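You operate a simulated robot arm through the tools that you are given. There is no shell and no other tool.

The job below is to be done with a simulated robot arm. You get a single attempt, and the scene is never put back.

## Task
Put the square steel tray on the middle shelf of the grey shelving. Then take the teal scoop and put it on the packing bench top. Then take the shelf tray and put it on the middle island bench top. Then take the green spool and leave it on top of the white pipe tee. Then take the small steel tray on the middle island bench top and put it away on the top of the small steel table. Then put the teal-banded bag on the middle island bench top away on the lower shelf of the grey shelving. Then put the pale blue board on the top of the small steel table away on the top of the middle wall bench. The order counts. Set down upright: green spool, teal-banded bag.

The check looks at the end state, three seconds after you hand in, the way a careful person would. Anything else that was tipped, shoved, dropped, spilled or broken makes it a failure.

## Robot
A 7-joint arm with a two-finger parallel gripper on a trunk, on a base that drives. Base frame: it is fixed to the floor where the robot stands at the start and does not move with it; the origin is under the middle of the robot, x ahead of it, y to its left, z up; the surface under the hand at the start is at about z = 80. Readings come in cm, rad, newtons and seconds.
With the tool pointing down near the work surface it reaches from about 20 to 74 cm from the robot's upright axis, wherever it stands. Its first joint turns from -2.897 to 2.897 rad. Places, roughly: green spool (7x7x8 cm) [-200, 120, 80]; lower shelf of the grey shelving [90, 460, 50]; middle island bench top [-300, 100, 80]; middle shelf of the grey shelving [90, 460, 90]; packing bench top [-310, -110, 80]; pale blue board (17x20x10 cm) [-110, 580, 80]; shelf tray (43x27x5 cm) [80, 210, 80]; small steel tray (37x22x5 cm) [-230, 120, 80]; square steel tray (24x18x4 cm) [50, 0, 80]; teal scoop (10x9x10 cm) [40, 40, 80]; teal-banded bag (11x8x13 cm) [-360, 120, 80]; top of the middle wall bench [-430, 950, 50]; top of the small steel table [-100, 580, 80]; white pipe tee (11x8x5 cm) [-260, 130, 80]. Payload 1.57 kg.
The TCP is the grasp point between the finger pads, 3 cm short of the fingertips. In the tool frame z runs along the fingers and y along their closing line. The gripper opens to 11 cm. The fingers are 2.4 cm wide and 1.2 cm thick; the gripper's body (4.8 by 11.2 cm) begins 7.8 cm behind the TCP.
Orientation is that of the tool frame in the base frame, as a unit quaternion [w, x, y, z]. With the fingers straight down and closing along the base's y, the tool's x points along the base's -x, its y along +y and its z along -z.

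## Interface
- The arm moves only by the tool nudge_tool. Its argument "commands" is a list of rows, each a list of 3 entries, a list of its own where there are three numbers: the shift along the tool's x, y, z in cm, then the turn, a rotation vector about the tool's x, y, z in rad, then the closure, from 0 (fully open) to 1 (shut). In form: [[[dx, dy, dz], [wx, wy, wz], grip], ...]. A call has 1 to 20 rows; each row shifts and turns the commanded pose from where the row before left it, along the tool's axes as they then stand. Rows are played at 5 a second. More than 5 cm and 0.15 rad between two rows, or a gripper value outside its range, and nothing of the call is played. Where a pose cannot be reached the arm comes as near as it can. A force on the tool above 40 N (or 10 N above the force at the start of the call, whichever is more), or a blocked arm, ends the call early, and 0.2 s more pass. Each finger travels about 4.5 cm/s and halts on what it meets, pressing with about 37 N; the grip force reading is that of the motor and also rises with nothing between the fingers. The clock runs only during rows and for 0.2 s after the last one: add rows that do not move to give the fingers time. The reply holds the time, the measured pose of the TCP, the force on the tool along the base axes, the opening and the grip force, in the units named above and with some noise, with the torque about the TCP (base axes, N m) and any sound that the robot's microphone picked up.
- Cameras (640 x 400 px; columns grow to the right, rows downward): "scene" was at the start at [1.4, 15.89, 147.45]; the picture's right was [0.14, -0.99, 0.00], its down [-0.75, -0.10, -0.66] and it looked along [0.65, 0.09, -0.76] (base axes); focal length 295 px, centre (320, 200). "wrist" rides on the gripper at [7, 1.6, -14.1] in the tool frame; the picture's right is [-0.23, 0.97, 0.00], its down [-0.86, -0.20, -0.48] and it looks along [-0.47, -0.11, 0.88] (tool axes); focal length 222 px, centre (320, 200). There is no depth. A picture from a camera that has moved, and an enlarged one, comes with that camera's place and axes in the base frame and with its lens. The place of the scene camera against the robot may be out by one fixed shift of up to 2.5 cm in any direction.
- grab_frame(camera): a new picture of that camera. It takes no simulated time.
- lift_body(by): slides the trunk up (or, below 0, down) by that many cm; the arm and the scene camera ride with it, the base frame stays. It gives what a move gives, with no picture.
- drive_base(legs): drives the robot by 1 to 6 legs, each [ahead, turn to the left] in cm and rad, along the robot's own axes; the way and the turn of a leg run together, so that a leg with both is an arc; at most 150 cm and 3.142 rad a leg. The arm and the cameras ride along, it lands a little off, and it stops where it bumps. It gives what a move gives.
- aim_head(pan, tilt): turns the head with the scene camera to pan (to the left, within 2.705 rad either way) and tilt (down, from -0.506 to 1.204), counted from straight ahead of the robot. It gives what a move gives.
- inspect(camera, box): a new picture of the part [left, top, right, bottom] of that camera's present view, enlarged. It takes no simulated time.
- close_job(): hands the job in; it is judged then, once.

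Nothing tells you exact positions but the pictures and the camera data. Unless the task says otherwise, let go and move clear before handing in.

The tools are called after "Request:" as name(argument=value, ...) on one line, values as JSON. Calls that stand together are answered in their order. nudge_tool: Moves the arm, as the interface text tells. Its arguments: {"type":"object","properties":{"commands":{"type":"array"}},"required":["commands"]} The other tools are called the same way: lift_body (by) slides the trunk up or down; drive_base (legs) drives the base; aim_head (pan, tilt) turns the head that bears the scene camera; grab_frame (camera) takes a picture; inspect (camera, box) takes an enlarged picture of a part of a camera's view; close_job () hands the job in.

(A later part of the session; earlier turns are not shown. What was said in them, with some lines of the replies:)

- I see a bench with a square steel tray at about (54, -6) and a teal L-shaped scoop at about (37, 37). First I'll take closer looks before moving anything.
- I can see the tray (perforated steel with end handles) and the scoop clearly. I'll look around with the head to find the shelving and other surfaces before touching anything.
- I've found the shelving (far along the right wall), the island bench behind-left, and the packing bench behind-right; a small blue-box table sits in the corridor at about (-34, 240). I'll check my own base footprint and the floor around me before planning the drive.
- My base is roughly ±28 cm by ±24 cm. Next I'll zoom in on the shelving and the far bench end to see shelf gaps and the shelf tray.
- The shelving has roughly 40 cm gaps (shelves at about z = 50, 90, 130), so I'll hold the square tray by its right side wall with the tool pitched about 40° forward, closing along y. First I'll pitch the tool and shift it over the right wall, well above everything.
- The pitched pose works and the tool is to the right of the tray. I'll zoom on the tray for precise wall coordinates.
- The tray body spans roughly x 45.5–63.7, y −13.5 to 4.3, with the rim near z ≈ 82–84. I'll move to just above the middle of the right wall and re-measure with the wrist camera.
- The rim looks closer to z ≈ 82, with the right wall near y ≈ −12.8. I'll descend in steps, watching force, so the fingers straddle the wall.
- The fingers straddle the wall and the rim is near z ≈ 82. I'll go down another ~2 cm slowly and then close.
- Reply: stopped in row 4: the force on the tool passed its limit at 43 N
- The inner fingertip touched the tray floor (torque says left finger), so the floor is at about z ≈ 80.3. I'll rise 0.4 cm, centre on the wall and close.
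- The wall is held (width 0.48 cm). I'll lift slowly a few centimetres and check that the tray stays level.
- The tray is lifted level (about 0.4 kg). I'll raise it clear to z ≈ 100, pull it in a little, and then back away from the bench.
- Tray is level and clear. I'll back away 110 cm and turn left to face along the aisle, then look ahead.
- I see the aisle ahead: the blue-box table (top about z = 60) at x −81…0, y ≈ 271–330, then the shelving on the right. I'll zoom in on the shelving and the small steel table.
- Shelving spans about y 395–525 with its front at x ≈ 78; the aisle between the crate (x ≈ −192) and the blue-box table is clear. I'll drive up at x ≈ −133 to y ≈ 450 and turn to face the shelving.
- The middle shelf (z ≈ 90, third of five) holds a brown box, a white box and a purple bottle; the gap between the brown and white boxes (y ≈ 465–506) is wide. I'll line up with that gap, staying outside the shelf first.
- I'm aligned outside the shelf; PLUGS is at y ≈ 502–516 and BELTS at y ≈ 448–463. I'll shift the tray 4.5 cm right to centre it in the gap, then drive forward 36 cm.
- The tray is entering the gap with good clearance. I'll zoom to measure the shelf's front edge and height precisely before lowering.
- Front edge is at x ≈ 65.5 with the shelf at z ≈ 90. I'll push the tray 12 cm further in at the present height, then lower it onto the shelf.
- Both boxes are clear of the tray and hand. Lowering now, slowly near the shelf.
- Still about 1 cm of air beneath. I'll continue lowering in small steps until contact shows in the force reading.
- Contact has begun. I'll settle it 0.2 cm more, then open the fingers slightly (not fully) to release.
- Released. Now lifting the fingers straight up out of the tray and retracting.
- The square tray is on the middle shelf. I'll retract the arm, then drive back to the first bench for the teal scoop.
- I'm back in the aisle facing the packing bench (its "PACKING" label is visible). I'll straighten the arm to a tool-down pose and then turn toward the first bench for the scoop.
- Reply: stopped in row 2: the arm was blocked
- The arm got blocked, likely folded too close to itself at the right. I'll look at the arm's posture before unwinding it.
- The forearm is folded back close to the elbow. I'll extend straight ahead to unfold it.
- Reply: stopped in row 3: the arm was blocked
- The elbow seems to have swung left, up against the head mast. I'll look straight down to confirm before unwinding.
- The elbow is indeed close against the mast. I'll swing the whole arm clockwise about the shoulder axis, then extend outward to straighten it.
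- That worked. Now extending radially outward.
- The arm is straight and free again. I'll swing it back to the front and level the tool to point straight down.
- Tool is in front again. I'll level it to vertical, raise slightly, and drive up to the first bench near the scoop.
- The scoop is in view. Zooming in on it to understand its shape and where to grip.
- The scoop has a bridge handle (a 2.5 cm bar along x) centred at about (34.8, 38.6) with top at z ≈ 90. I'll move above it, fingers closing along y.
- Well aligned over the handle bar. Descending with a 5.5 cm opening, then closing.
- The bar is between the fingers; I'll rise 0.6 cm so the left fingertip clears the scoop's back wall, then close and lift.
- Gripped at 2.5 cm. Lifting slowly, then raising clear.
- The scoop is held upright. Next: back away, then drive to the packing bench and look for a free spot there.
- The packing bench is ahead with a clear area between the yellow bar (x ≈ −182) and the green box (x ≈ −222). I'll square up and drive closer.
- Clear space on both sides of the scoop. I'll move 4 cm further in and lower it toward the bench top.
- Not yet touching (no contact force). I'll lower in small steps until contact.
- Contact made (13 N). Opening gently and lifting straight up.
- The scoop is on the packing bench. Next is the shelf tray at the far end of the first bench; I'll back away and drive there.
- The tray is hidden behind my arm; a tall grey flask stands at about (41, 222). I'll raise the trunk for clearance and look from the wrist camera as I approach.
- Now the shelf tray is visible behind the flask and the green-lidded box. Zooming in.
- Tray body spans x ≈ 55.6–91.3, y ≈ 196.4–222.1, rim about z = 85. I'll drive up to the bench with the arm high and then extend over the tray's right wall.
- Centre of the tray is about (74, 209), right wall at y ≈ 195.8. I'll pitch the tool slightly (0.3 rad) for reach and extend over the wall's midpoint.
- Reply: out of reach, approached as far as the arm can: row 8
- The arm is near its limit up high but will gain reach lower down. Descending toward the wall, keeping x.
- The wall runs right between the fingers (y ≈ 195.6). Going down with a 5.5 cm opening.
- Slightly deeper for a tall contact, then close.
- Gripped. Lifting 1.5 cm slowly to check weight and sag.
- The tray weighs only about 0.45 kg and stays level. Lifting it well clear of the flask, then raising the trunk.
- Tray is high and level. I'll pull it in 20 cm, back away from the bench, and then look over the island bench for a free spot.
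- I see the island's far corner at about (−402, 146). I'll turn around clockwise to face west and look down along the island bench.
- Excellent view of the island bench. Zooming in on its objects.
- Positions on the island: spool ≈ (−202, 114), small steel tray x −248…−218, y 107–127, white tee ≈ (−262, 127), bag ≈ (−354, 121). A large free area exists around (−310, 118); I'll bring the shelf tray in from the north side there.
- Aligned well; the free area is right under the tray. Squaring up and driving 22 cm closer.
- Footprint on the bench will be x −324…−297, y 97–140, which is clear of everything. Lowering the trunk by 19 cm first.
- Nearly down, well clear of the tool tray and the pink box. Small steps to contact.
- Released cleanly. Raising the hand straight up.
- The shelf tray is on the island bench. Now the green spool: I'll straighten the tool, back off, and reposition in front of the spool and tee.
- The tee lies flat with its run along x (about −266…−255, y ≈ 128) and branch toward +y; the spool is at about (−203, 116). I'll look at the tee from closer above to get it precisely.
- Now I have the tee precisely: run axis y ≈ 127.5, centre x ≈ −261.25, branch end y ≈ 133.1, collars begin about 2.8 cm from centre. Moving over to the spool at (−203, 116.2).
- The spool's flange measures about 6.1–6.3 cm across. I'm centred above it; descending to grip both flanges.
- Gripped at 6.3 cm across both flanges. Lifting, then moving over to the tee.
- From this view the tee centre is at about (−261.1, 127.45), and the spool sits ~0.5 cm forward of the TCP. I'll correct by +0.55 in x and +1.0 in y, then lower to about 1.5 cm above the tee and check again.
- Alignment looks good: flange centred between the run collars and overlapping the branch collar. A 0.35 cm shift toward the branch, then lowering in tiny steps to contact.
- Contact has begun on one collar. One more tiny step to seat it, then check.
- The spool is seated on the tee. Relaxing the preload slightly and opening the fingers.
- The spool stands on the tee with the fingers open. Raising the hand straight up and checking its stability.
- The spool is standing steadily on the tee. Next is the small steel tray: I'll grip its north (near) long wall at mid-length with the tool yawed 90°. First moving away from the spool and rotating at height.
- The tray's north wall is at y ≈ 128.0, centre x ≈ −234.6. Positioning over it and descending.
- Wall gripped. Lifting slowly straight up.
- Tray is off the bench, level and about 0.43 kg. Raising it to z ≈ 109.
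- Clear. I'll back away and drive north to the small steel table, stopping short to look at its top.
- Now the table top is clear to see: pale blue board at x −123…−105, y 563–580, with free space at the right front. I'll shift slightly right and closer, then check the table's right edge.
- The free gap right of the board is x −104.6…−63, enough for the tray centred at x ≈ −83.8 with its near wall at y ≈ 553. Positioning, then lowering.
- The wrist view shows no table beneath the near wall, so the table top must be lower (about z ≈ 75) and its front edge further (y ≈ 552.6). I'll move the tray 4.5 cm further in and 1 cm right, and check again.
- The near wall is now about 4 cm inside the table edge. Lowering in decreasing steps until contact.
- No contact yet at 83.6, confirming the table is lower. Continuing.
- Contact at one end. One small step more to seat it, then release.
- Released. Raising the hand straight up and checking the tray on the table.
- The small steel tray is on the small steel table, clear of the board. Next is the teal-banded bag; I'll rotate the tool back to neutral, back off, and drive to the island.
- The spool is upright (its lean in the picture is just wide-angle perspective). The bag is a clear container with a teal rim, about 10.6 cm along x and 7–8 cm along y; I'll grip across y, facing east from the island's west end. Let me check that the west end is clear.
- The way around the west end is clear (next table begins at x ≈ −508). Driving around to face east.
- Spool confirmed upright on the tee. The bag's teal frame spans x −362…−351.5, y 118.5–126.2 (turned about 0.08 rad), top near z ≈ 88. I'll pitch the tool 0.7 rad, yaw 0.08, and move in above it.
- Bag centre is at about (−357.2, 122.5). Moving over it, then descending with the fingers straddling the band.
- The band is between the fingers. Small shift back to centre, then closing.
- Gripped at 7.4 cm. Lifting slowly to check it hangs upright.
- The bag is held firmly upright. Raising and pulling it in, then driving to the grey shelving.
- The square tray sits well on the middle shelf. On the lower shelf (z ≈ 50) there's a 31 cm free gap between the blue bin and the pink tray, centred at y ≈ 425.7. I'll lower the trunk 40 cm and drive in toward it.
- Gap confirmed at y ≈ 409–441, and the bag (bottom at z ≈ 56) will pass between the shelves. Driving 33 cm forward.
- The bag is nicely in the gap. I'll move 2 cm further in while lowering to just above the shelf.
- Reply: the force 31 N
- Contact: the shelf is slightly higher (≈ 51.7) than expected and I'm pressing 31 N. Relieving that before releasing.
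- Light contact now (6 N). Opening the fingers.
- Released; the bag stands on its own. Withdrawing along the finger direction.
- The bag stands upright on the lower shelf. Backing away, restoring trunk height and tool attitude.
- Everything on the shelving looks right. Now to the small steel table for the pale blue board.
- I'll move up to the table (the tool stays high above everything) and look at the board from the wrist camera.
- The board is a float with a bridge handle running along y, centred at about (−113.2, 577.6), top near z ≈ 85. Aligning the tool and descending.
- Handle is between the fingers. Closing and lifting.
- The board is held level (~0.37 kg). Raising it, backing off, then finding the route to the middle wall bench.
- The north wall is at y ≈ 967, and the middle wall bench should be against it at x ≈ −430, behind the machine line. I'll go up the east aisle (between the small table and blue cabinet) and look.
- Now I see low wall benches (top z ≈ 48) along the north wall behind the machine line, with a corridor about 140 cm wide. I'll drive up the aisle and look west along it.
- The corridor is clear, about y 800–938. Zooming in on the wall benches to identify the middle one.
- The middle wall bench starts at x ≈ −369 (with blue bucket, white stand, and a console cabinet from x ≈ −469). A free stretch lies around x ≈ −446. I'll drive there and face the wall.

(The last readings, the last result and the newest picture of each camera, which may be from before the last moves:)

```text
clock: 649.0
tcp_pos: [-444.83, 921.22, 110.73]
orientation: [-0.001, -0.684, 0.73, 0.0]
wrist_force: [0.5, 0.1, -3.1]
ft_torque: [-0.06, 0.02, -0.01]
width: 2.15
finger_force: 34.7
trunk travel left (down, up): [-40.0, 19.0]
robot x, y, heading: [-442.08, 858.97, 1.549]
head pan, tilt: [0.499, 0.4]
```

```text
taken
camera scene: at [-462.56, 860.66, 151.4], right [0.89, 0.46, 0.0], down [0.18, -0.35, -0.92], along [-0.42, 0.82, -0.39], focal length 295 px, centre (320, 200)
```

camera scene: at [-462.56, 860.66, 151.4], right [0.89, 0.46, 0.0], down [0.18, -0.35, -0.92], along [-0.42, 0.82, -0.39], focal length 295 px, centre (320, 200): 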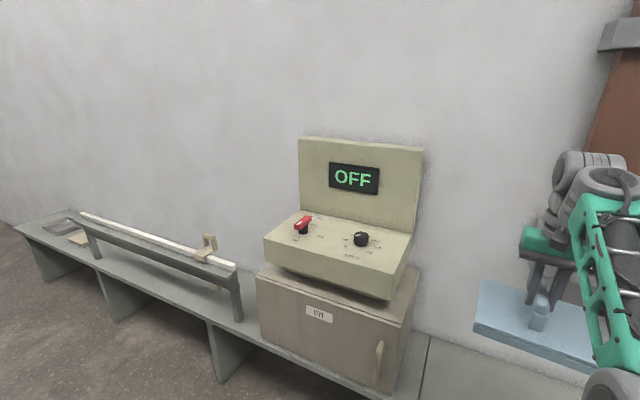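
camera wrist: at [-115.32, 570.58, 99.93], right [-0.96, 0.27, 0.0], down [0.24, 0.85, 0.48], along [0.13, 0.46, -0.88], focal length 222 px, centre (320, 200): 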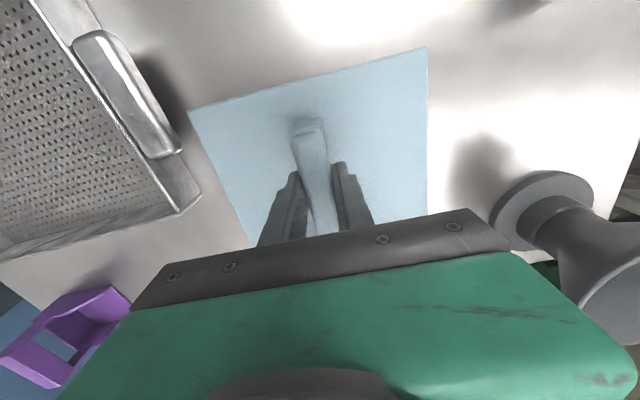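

The middle wall bench spans x −464…−371, y 927–961 at z ≈ 50. The spot around (−446, 944) is free. Checking with the wrist camera, then lowering the trunk.

Request:
grab_frame(camera="wrist")

Request:
lift_body(by=-33)

Request:
drive_base(legs=[[0, 0.023], [22.5, 0]])

Request:
aim_head(pan=0.0, tilt=0.7)

Request:
grab_frame(camera="scene")

Request:
grab_frame(camera="wrist")

```text
taken
camera wrist: at [-446.93, 914.4, 124.83], right [-0.96, 0.29, 0.0], down [0.25, 0.84, 0.48], along [0.14, 0.46, -0.88], focal length 222 px, centre (320, 200)
```

wrist: 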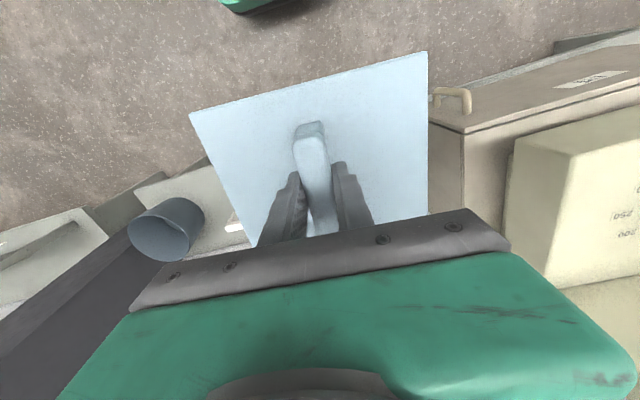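

```text
clock: 652.2
tcp_pos: [-444.73, 921.25, 77.76]
orientation: [-0.001, -0.684, 0.73, -0.001]
wrist_force: [0.2, 0.2, -3.8]
ft_torque: [-0.03, 0.0, -0.01]
width: 2.2
finger_force: 35.2
trunk travel left (down, up): [-7.0, 52.0]
robot x, y, heading: [-442.56, 858.67, 1.545]
head pan, tilt: [0.499, 0.4]
```

```text
clock: 654.3
tcp_pos: [-445.92, 943.66, 77.6]
orientation: [-0.001, -0.691, 0.723, -0.001]
wrist_force: [0.0, 0.7, -3.3]
ft_torque: [-0.01, 0.01, 0.0]
width: 2.17
finger_force: 34.7
trunk travel left (down, up): [-7.0, 52.0]
robot x, y, heading: [-441.86, 881.4, 1.566]
head pan, tilt: [0.499, 0.4]
```

```text
clock: 655.2
tcp_pos: [-445.88, 943.87, 77.78]
orientation: [0.0, -0.691, 0.723, 0.0]
wrist_force: [1.0, 0.1, -3.5]
ft_torque: [-0.05, 0.01, 0.01]
width: 2.18
finger_force: 35.2
trunk travel left (down, up): [-7.0, 52.0]
robot x, y, heading: [-442.47, 880.96, 1.564]
head pan, tilt: [0.0, 0.7]
```

```text
taken
camera scene: at [-458.11, 883.2, 115.72], right [1.0, 0.0, 0.0], down [0.0, -0.64, -0.77], along [0.0, 0.77, -0.64], focal length 295 px, centre (320, 200)
```

scene: 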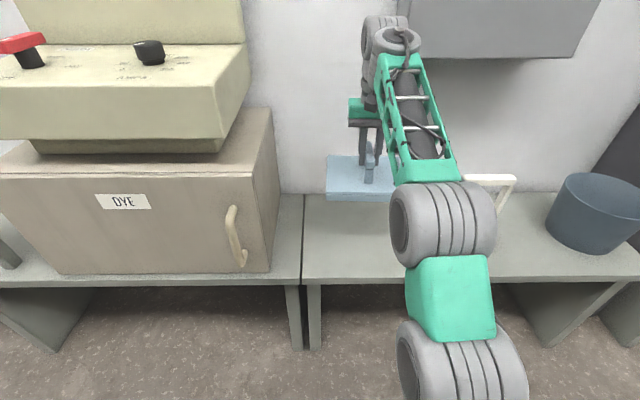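

```text
taken
camera wrist: at [-447.94, 936.89, 91.82], right [-0.96, 0.27, 0.0], down [0.24, 0.85, 0.48], along [0.13, 0.46, -0.88], focal length 222 px, centre (320, 200)
```

wrist: 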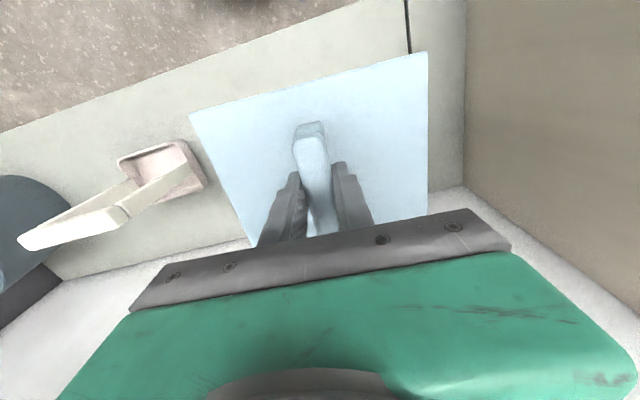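

The spot is free: the seam to the next bench is at x ≈ −463 and the white stand starts at x ≈ −421. Shifting 4 cm right to centre, then lowering.

Request:
nudge_tool(commands=[[[0, -2, 0], [0, 0, 0], 1], [[0, -2, 0], [0, 0, 0], 1], [[0, 0, 3], [0, 0, 0], 1], [[0, 0, 3], [0, 0, 0], 1], [[0, 0, 3], [0, 0, 0], 1], [[0, 0, 3], [0, 0, 0], 1], [[0, 0, 1.5], [0, 0, 0], 1], [[0, 0, 0], [0, 0, 0], 1]])

Request:
inspect(camera="scene", box=[290, 100, 530, 300])

Request:
grab_frame(camera="wrist")

```text
clock: 657.0
tcp_pos: [-441.84, 943.56, 64.07]
orientation: [0.0, -0.691, 0.723, 0.0]
wrist_force: [0.8, 0.0, -4.2]
ft_torque: [0.0, -0.03, 0.02]
width: 2.22
finger_force: 34.8
trunk travel left (down, up): [-7.0, 52.0]
robot x, y, heading: [-442.42, 880.93, 1.565]
head pan, tilt: [0.0, 0.7]
```

```text
2.00 times, centred on (410, 200) of scene
camera zoom: at [-458.1, 883.2, 115.72], right [1.0, -0.01, 0.0], down [0.0, -0.64, -0.76], along [0.0, 0.76, -0.64], focal length 590 px, centre (140, 200)
```

zoom: 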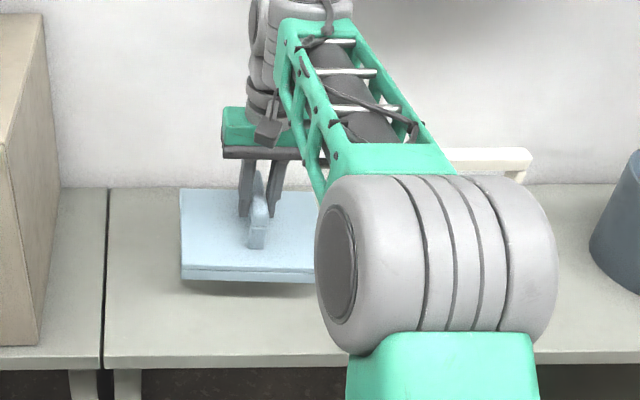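

```text
taken
camera wrist: at [-443.85, 936.75, 78.16], right [-0.96, 0.27, 0.0], down [0.24, 0.85, 0.48], along [0.13, 0.46, -0.88], focal length 222 px, centre (320, 200)
```

wrist: 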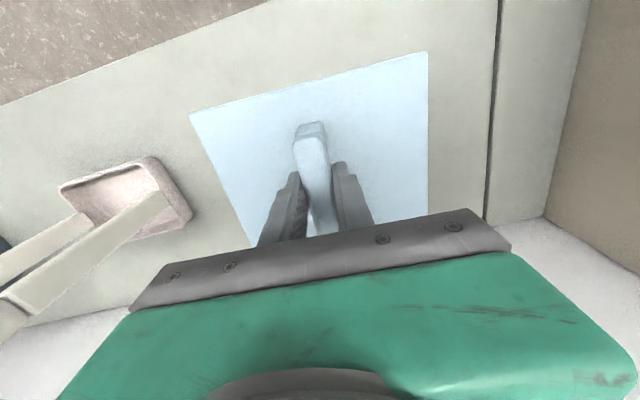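

Request:
nudge_tool(commands=[[[0, 0, 1.5], [0, 0, 0], 1], [[0, 0, 1.2], [0, 0, 0], 1], [[0, 0, 0.8], [0, 0, 0], 1], [[0, 0, 0.5], [0, 0, 0], 1], [[0, 0, 0.4], [0, 0, 0], 1], [[0, 0, 0], [0, 0, 0], 1]])

```text
clock: 658.4
tcp_pos: [-441.89, 943.58, 59.71]
orientation: [-0.001, -0.691, 0.723, 0.0]
wrist_force: [1.4, 0.2, -2.9]
ft_torque: [-0.02, -0.01, -0.02]
width: 2.19
finger_force: 34.7
trunk travel left (down, up): [-7.0, 52.0]
robot x, y, heading: [-442.45, 881.27, 1.569]
head pan, tilt: [0.0, 0.7]
```

Request:
nudge_tool(commands=[[[0, 0, 0.3], [0, 0, 0], 1], [[0, 0, 0.3], [0, 0, 0], 1], [[0, 0, 0.2], [0, 0, 0], 1], [[0, 0, 0.2], [0, 0, 0], 1], [[0, 0, 0], [0, 0, 0], 1]])

```text
clock: 659.6
tcp_pos: [-441.97, 943.63, 58.87]
orientation: [0.001, -0.691, 0.723, 0.001]
wrist_force: [0.4, -0.9, -0.2]
ft_torque: [0.26, -0.05, -0.08]
width: 2.2
finger_force: 35.1
trunk travel left (down, up): [-7.0, 52.0]
robot x, y, heading: [-442.32, 881.33, 1.56]
head pan, tilt: [0.0, 0.7]
```

Contact has begun. A final small step, then release.

Request:
nudge_tool(commands=[[[0, 0, 0.15], [0, 0, 0], 1], [[0, 0, 0], [0, 0, 0], 1]])

```text
clock: 660.2
tcp_pos: [-441.95, 943.53, 58.9]
orientation: [0.001, -0.691, 0.723, 0.0]
wrist_force: [1.1, -0.3, 11.6]
ft_torque: [-0.59, -0.04, -0.03]
width: 2.16
finger_force: 34.2
trunk travel left (down, up): [-7.0, 52.0]
robot x, y, heading: [-442.57, 881.2, 1.567]
head pan, tilt: [0.0, 0.7]
```

Request:
nudge_tool(commands=[[[0, 0, -0.05], [0, 0, 0], 0.85], [[0, 0, 0], [0, 0, 0], 0.65], [[0, 0, 0], [0, 0, 0], 0.5], [[0, 0, 0], [0, 0, 0], 0.5], [[0, 0, -1], [0, 0, 0], 0.5], [[0, 0, -2], [0, 0, 0], 0.5], [[0, 0, -3], [0, 0, 0], 0.5], [[0, 0, -4], [0, 0, 0], 0.5], [[0, 0, -4], [0, 0, 0], 0.5], [[0, 0, -4], [0, 0, 0], 0.5], [[0, 0, 0], [0, 0, 0], 0.5]])

Request:
grab_frame(camera="wrist")

Request:
grab_frame(camera="scene")

```text
clock: 662.6
tcp_pos: [-442.08, 943.71, 76.6]
orientation: [0.0, -0.691, 0.723, -0.001]
wrist_force: [-0.6, 1.2, 0.2]
ft_torque: [0.01, 0.02, -0.01]
width: 5.48
finger_force: 0.0
trunk travel left (down, up): [-7.0, 52.0]
robot x, y, heading: [-442.19, 881.12, 1.562]
head pan, tilt: [0.0, 0.7]
```

```text
taken
camera wrist: at [-444.16, 936.72, 90.83], right [-0.96, 0.27, 0.0], down [0.24, 0.85, 0.48], along [0.13, 0.46, -0.88], focal length 222 px, centre (320, 200)
```

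wrist: 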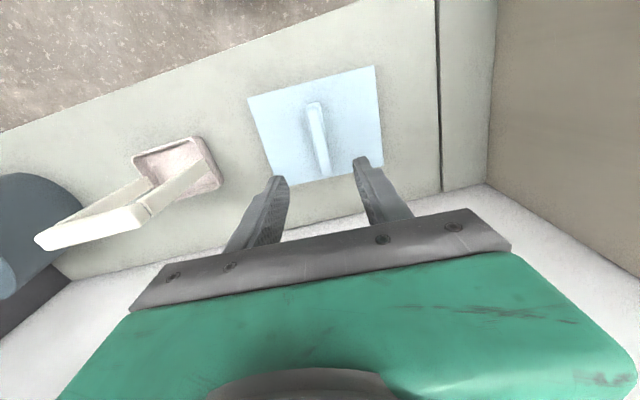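

```text
taken
camera scene: at [-458.1, 883.17, 115.72], right [1.0, -0.01, 0.0], down [0.0, -0.64, -0.76], along [0.0, 0.76, -0.64], focal length 295 px, centre (320, 200)
```

scene: 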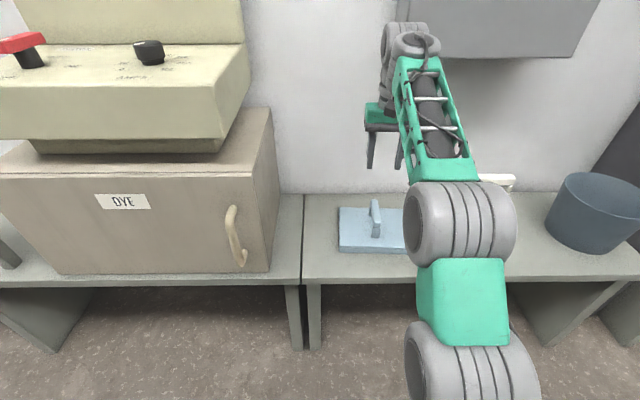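

The board rests flat on the middle wall bench, clear of its neighbours. I'll back straight away at this height (staying clear of the wall box), then take a final look.

Request:
drive_base(legs=[[-30, 0]])

Request:
lift_body(by=20)

Request:
grab_frame(camera="scene")

Request:
inspect(camera="scene", box=[220, 140, 540, 340])

```text
clock: 664.7
tcp_pos: [-442.51, 913.21, 76.68]
orientation: [-0.001, -0.692, 0.722, 0.0]
wrist_force: [-0.8, 0.1, -0.3]
ft_torque: [-0.02, -0.02, 0.0]
width: 5.51
finger_force: 0.1
trunk travel left (down, up): [-7.0, 52.0]
robot x, y, heading: [-442.6, 850.68, 1.569]
head pan, tilt: [0.0, 0.7]
```

```text
clock: 666.9
tcp_pos: [-442.42, 913.15, 96.64]
orientation: [-0.001, -0.693, 0.721, -0.001]
wrist_force: [0.5, 0.1, -0.8]
ft_torque: [0.0, 0.01, 0.01]
width: 5.48
finger_force: 0.1
trunk travel left (down, up): [-27.0, 32.0]
robot x, y, heading: [-442.89, 850.83, 1.568]
head pan, tilt: [0.0, 0.7]
```

```text
taken
camera scene: at [-458.22, 852.69, 135.72], right [1.0, 0.0, 0.0], down [0.0, -0.64, -0.76], along [0.0, 0.76, -0.64], focal length 295 px, centre (320, 200)
```

scene: 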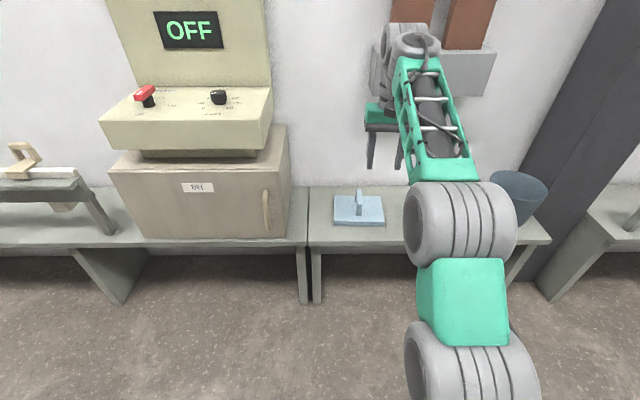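

```text
2.00 times, centred on (380, 240) of scene
camera zoom: at [-458.22, 852.69, 135.72], right [1.0, 0.0, 0.0], down [0.0, -0.64, -0.76], along [0.0, 0.76, -0.64], focal length 590 px, centre (200, 120)
```

zoom: 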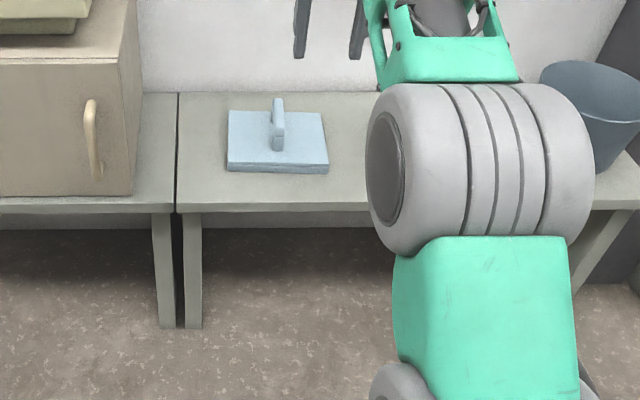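

All seven items are where they belong: the square tray on the middle shelf, scoop on the packing bench, and shelf tray on the island. The spool is upright on the tee, the small tray on the steel table, the bag upright on the lower shelf, and the board on the middle wall bench. The gripper is open and clear, so I'm handing in.

Request:
close_job()

```text
The job is handed in.
```

I moved all seven items in the order you gave and handed the job in; I haven't seen the result of the check.

| Item | Where it is now |
|---|---|
| Square steel tray | Middle shelf of the grey shelving, between the PLUGS and BELTS boxes |
| Teal scoop | Packing bench top, between the yellow bar and the green box |
| Shelf tray | Middle island bench top |
| Green spool | Upright on the white pipe tee |
| Small steel tray | Top of the small steel table |
| Teal-banded bag | Upright on the lower shelf, between the blue bin and the pink tray |
| Pale blue board | Top of the middle wall bench |

- **Upright items:** I looked at the spool and the bag again after letting go, and both were standing upright. I did not go back for a last look at them before handing in.
- **Bench choice:** I took the middle wall bench to be the short one between the pillar and the console bench. Its centre came out about 12 cm from the position you listed, but your listed point lies on that bench.
- **Possible disturbance:** The arm jammed once near the camera mast with nothing in the gripper, and I freed it. No bumps were reported during any of the driving, and I saw nothing else moved or tipped.
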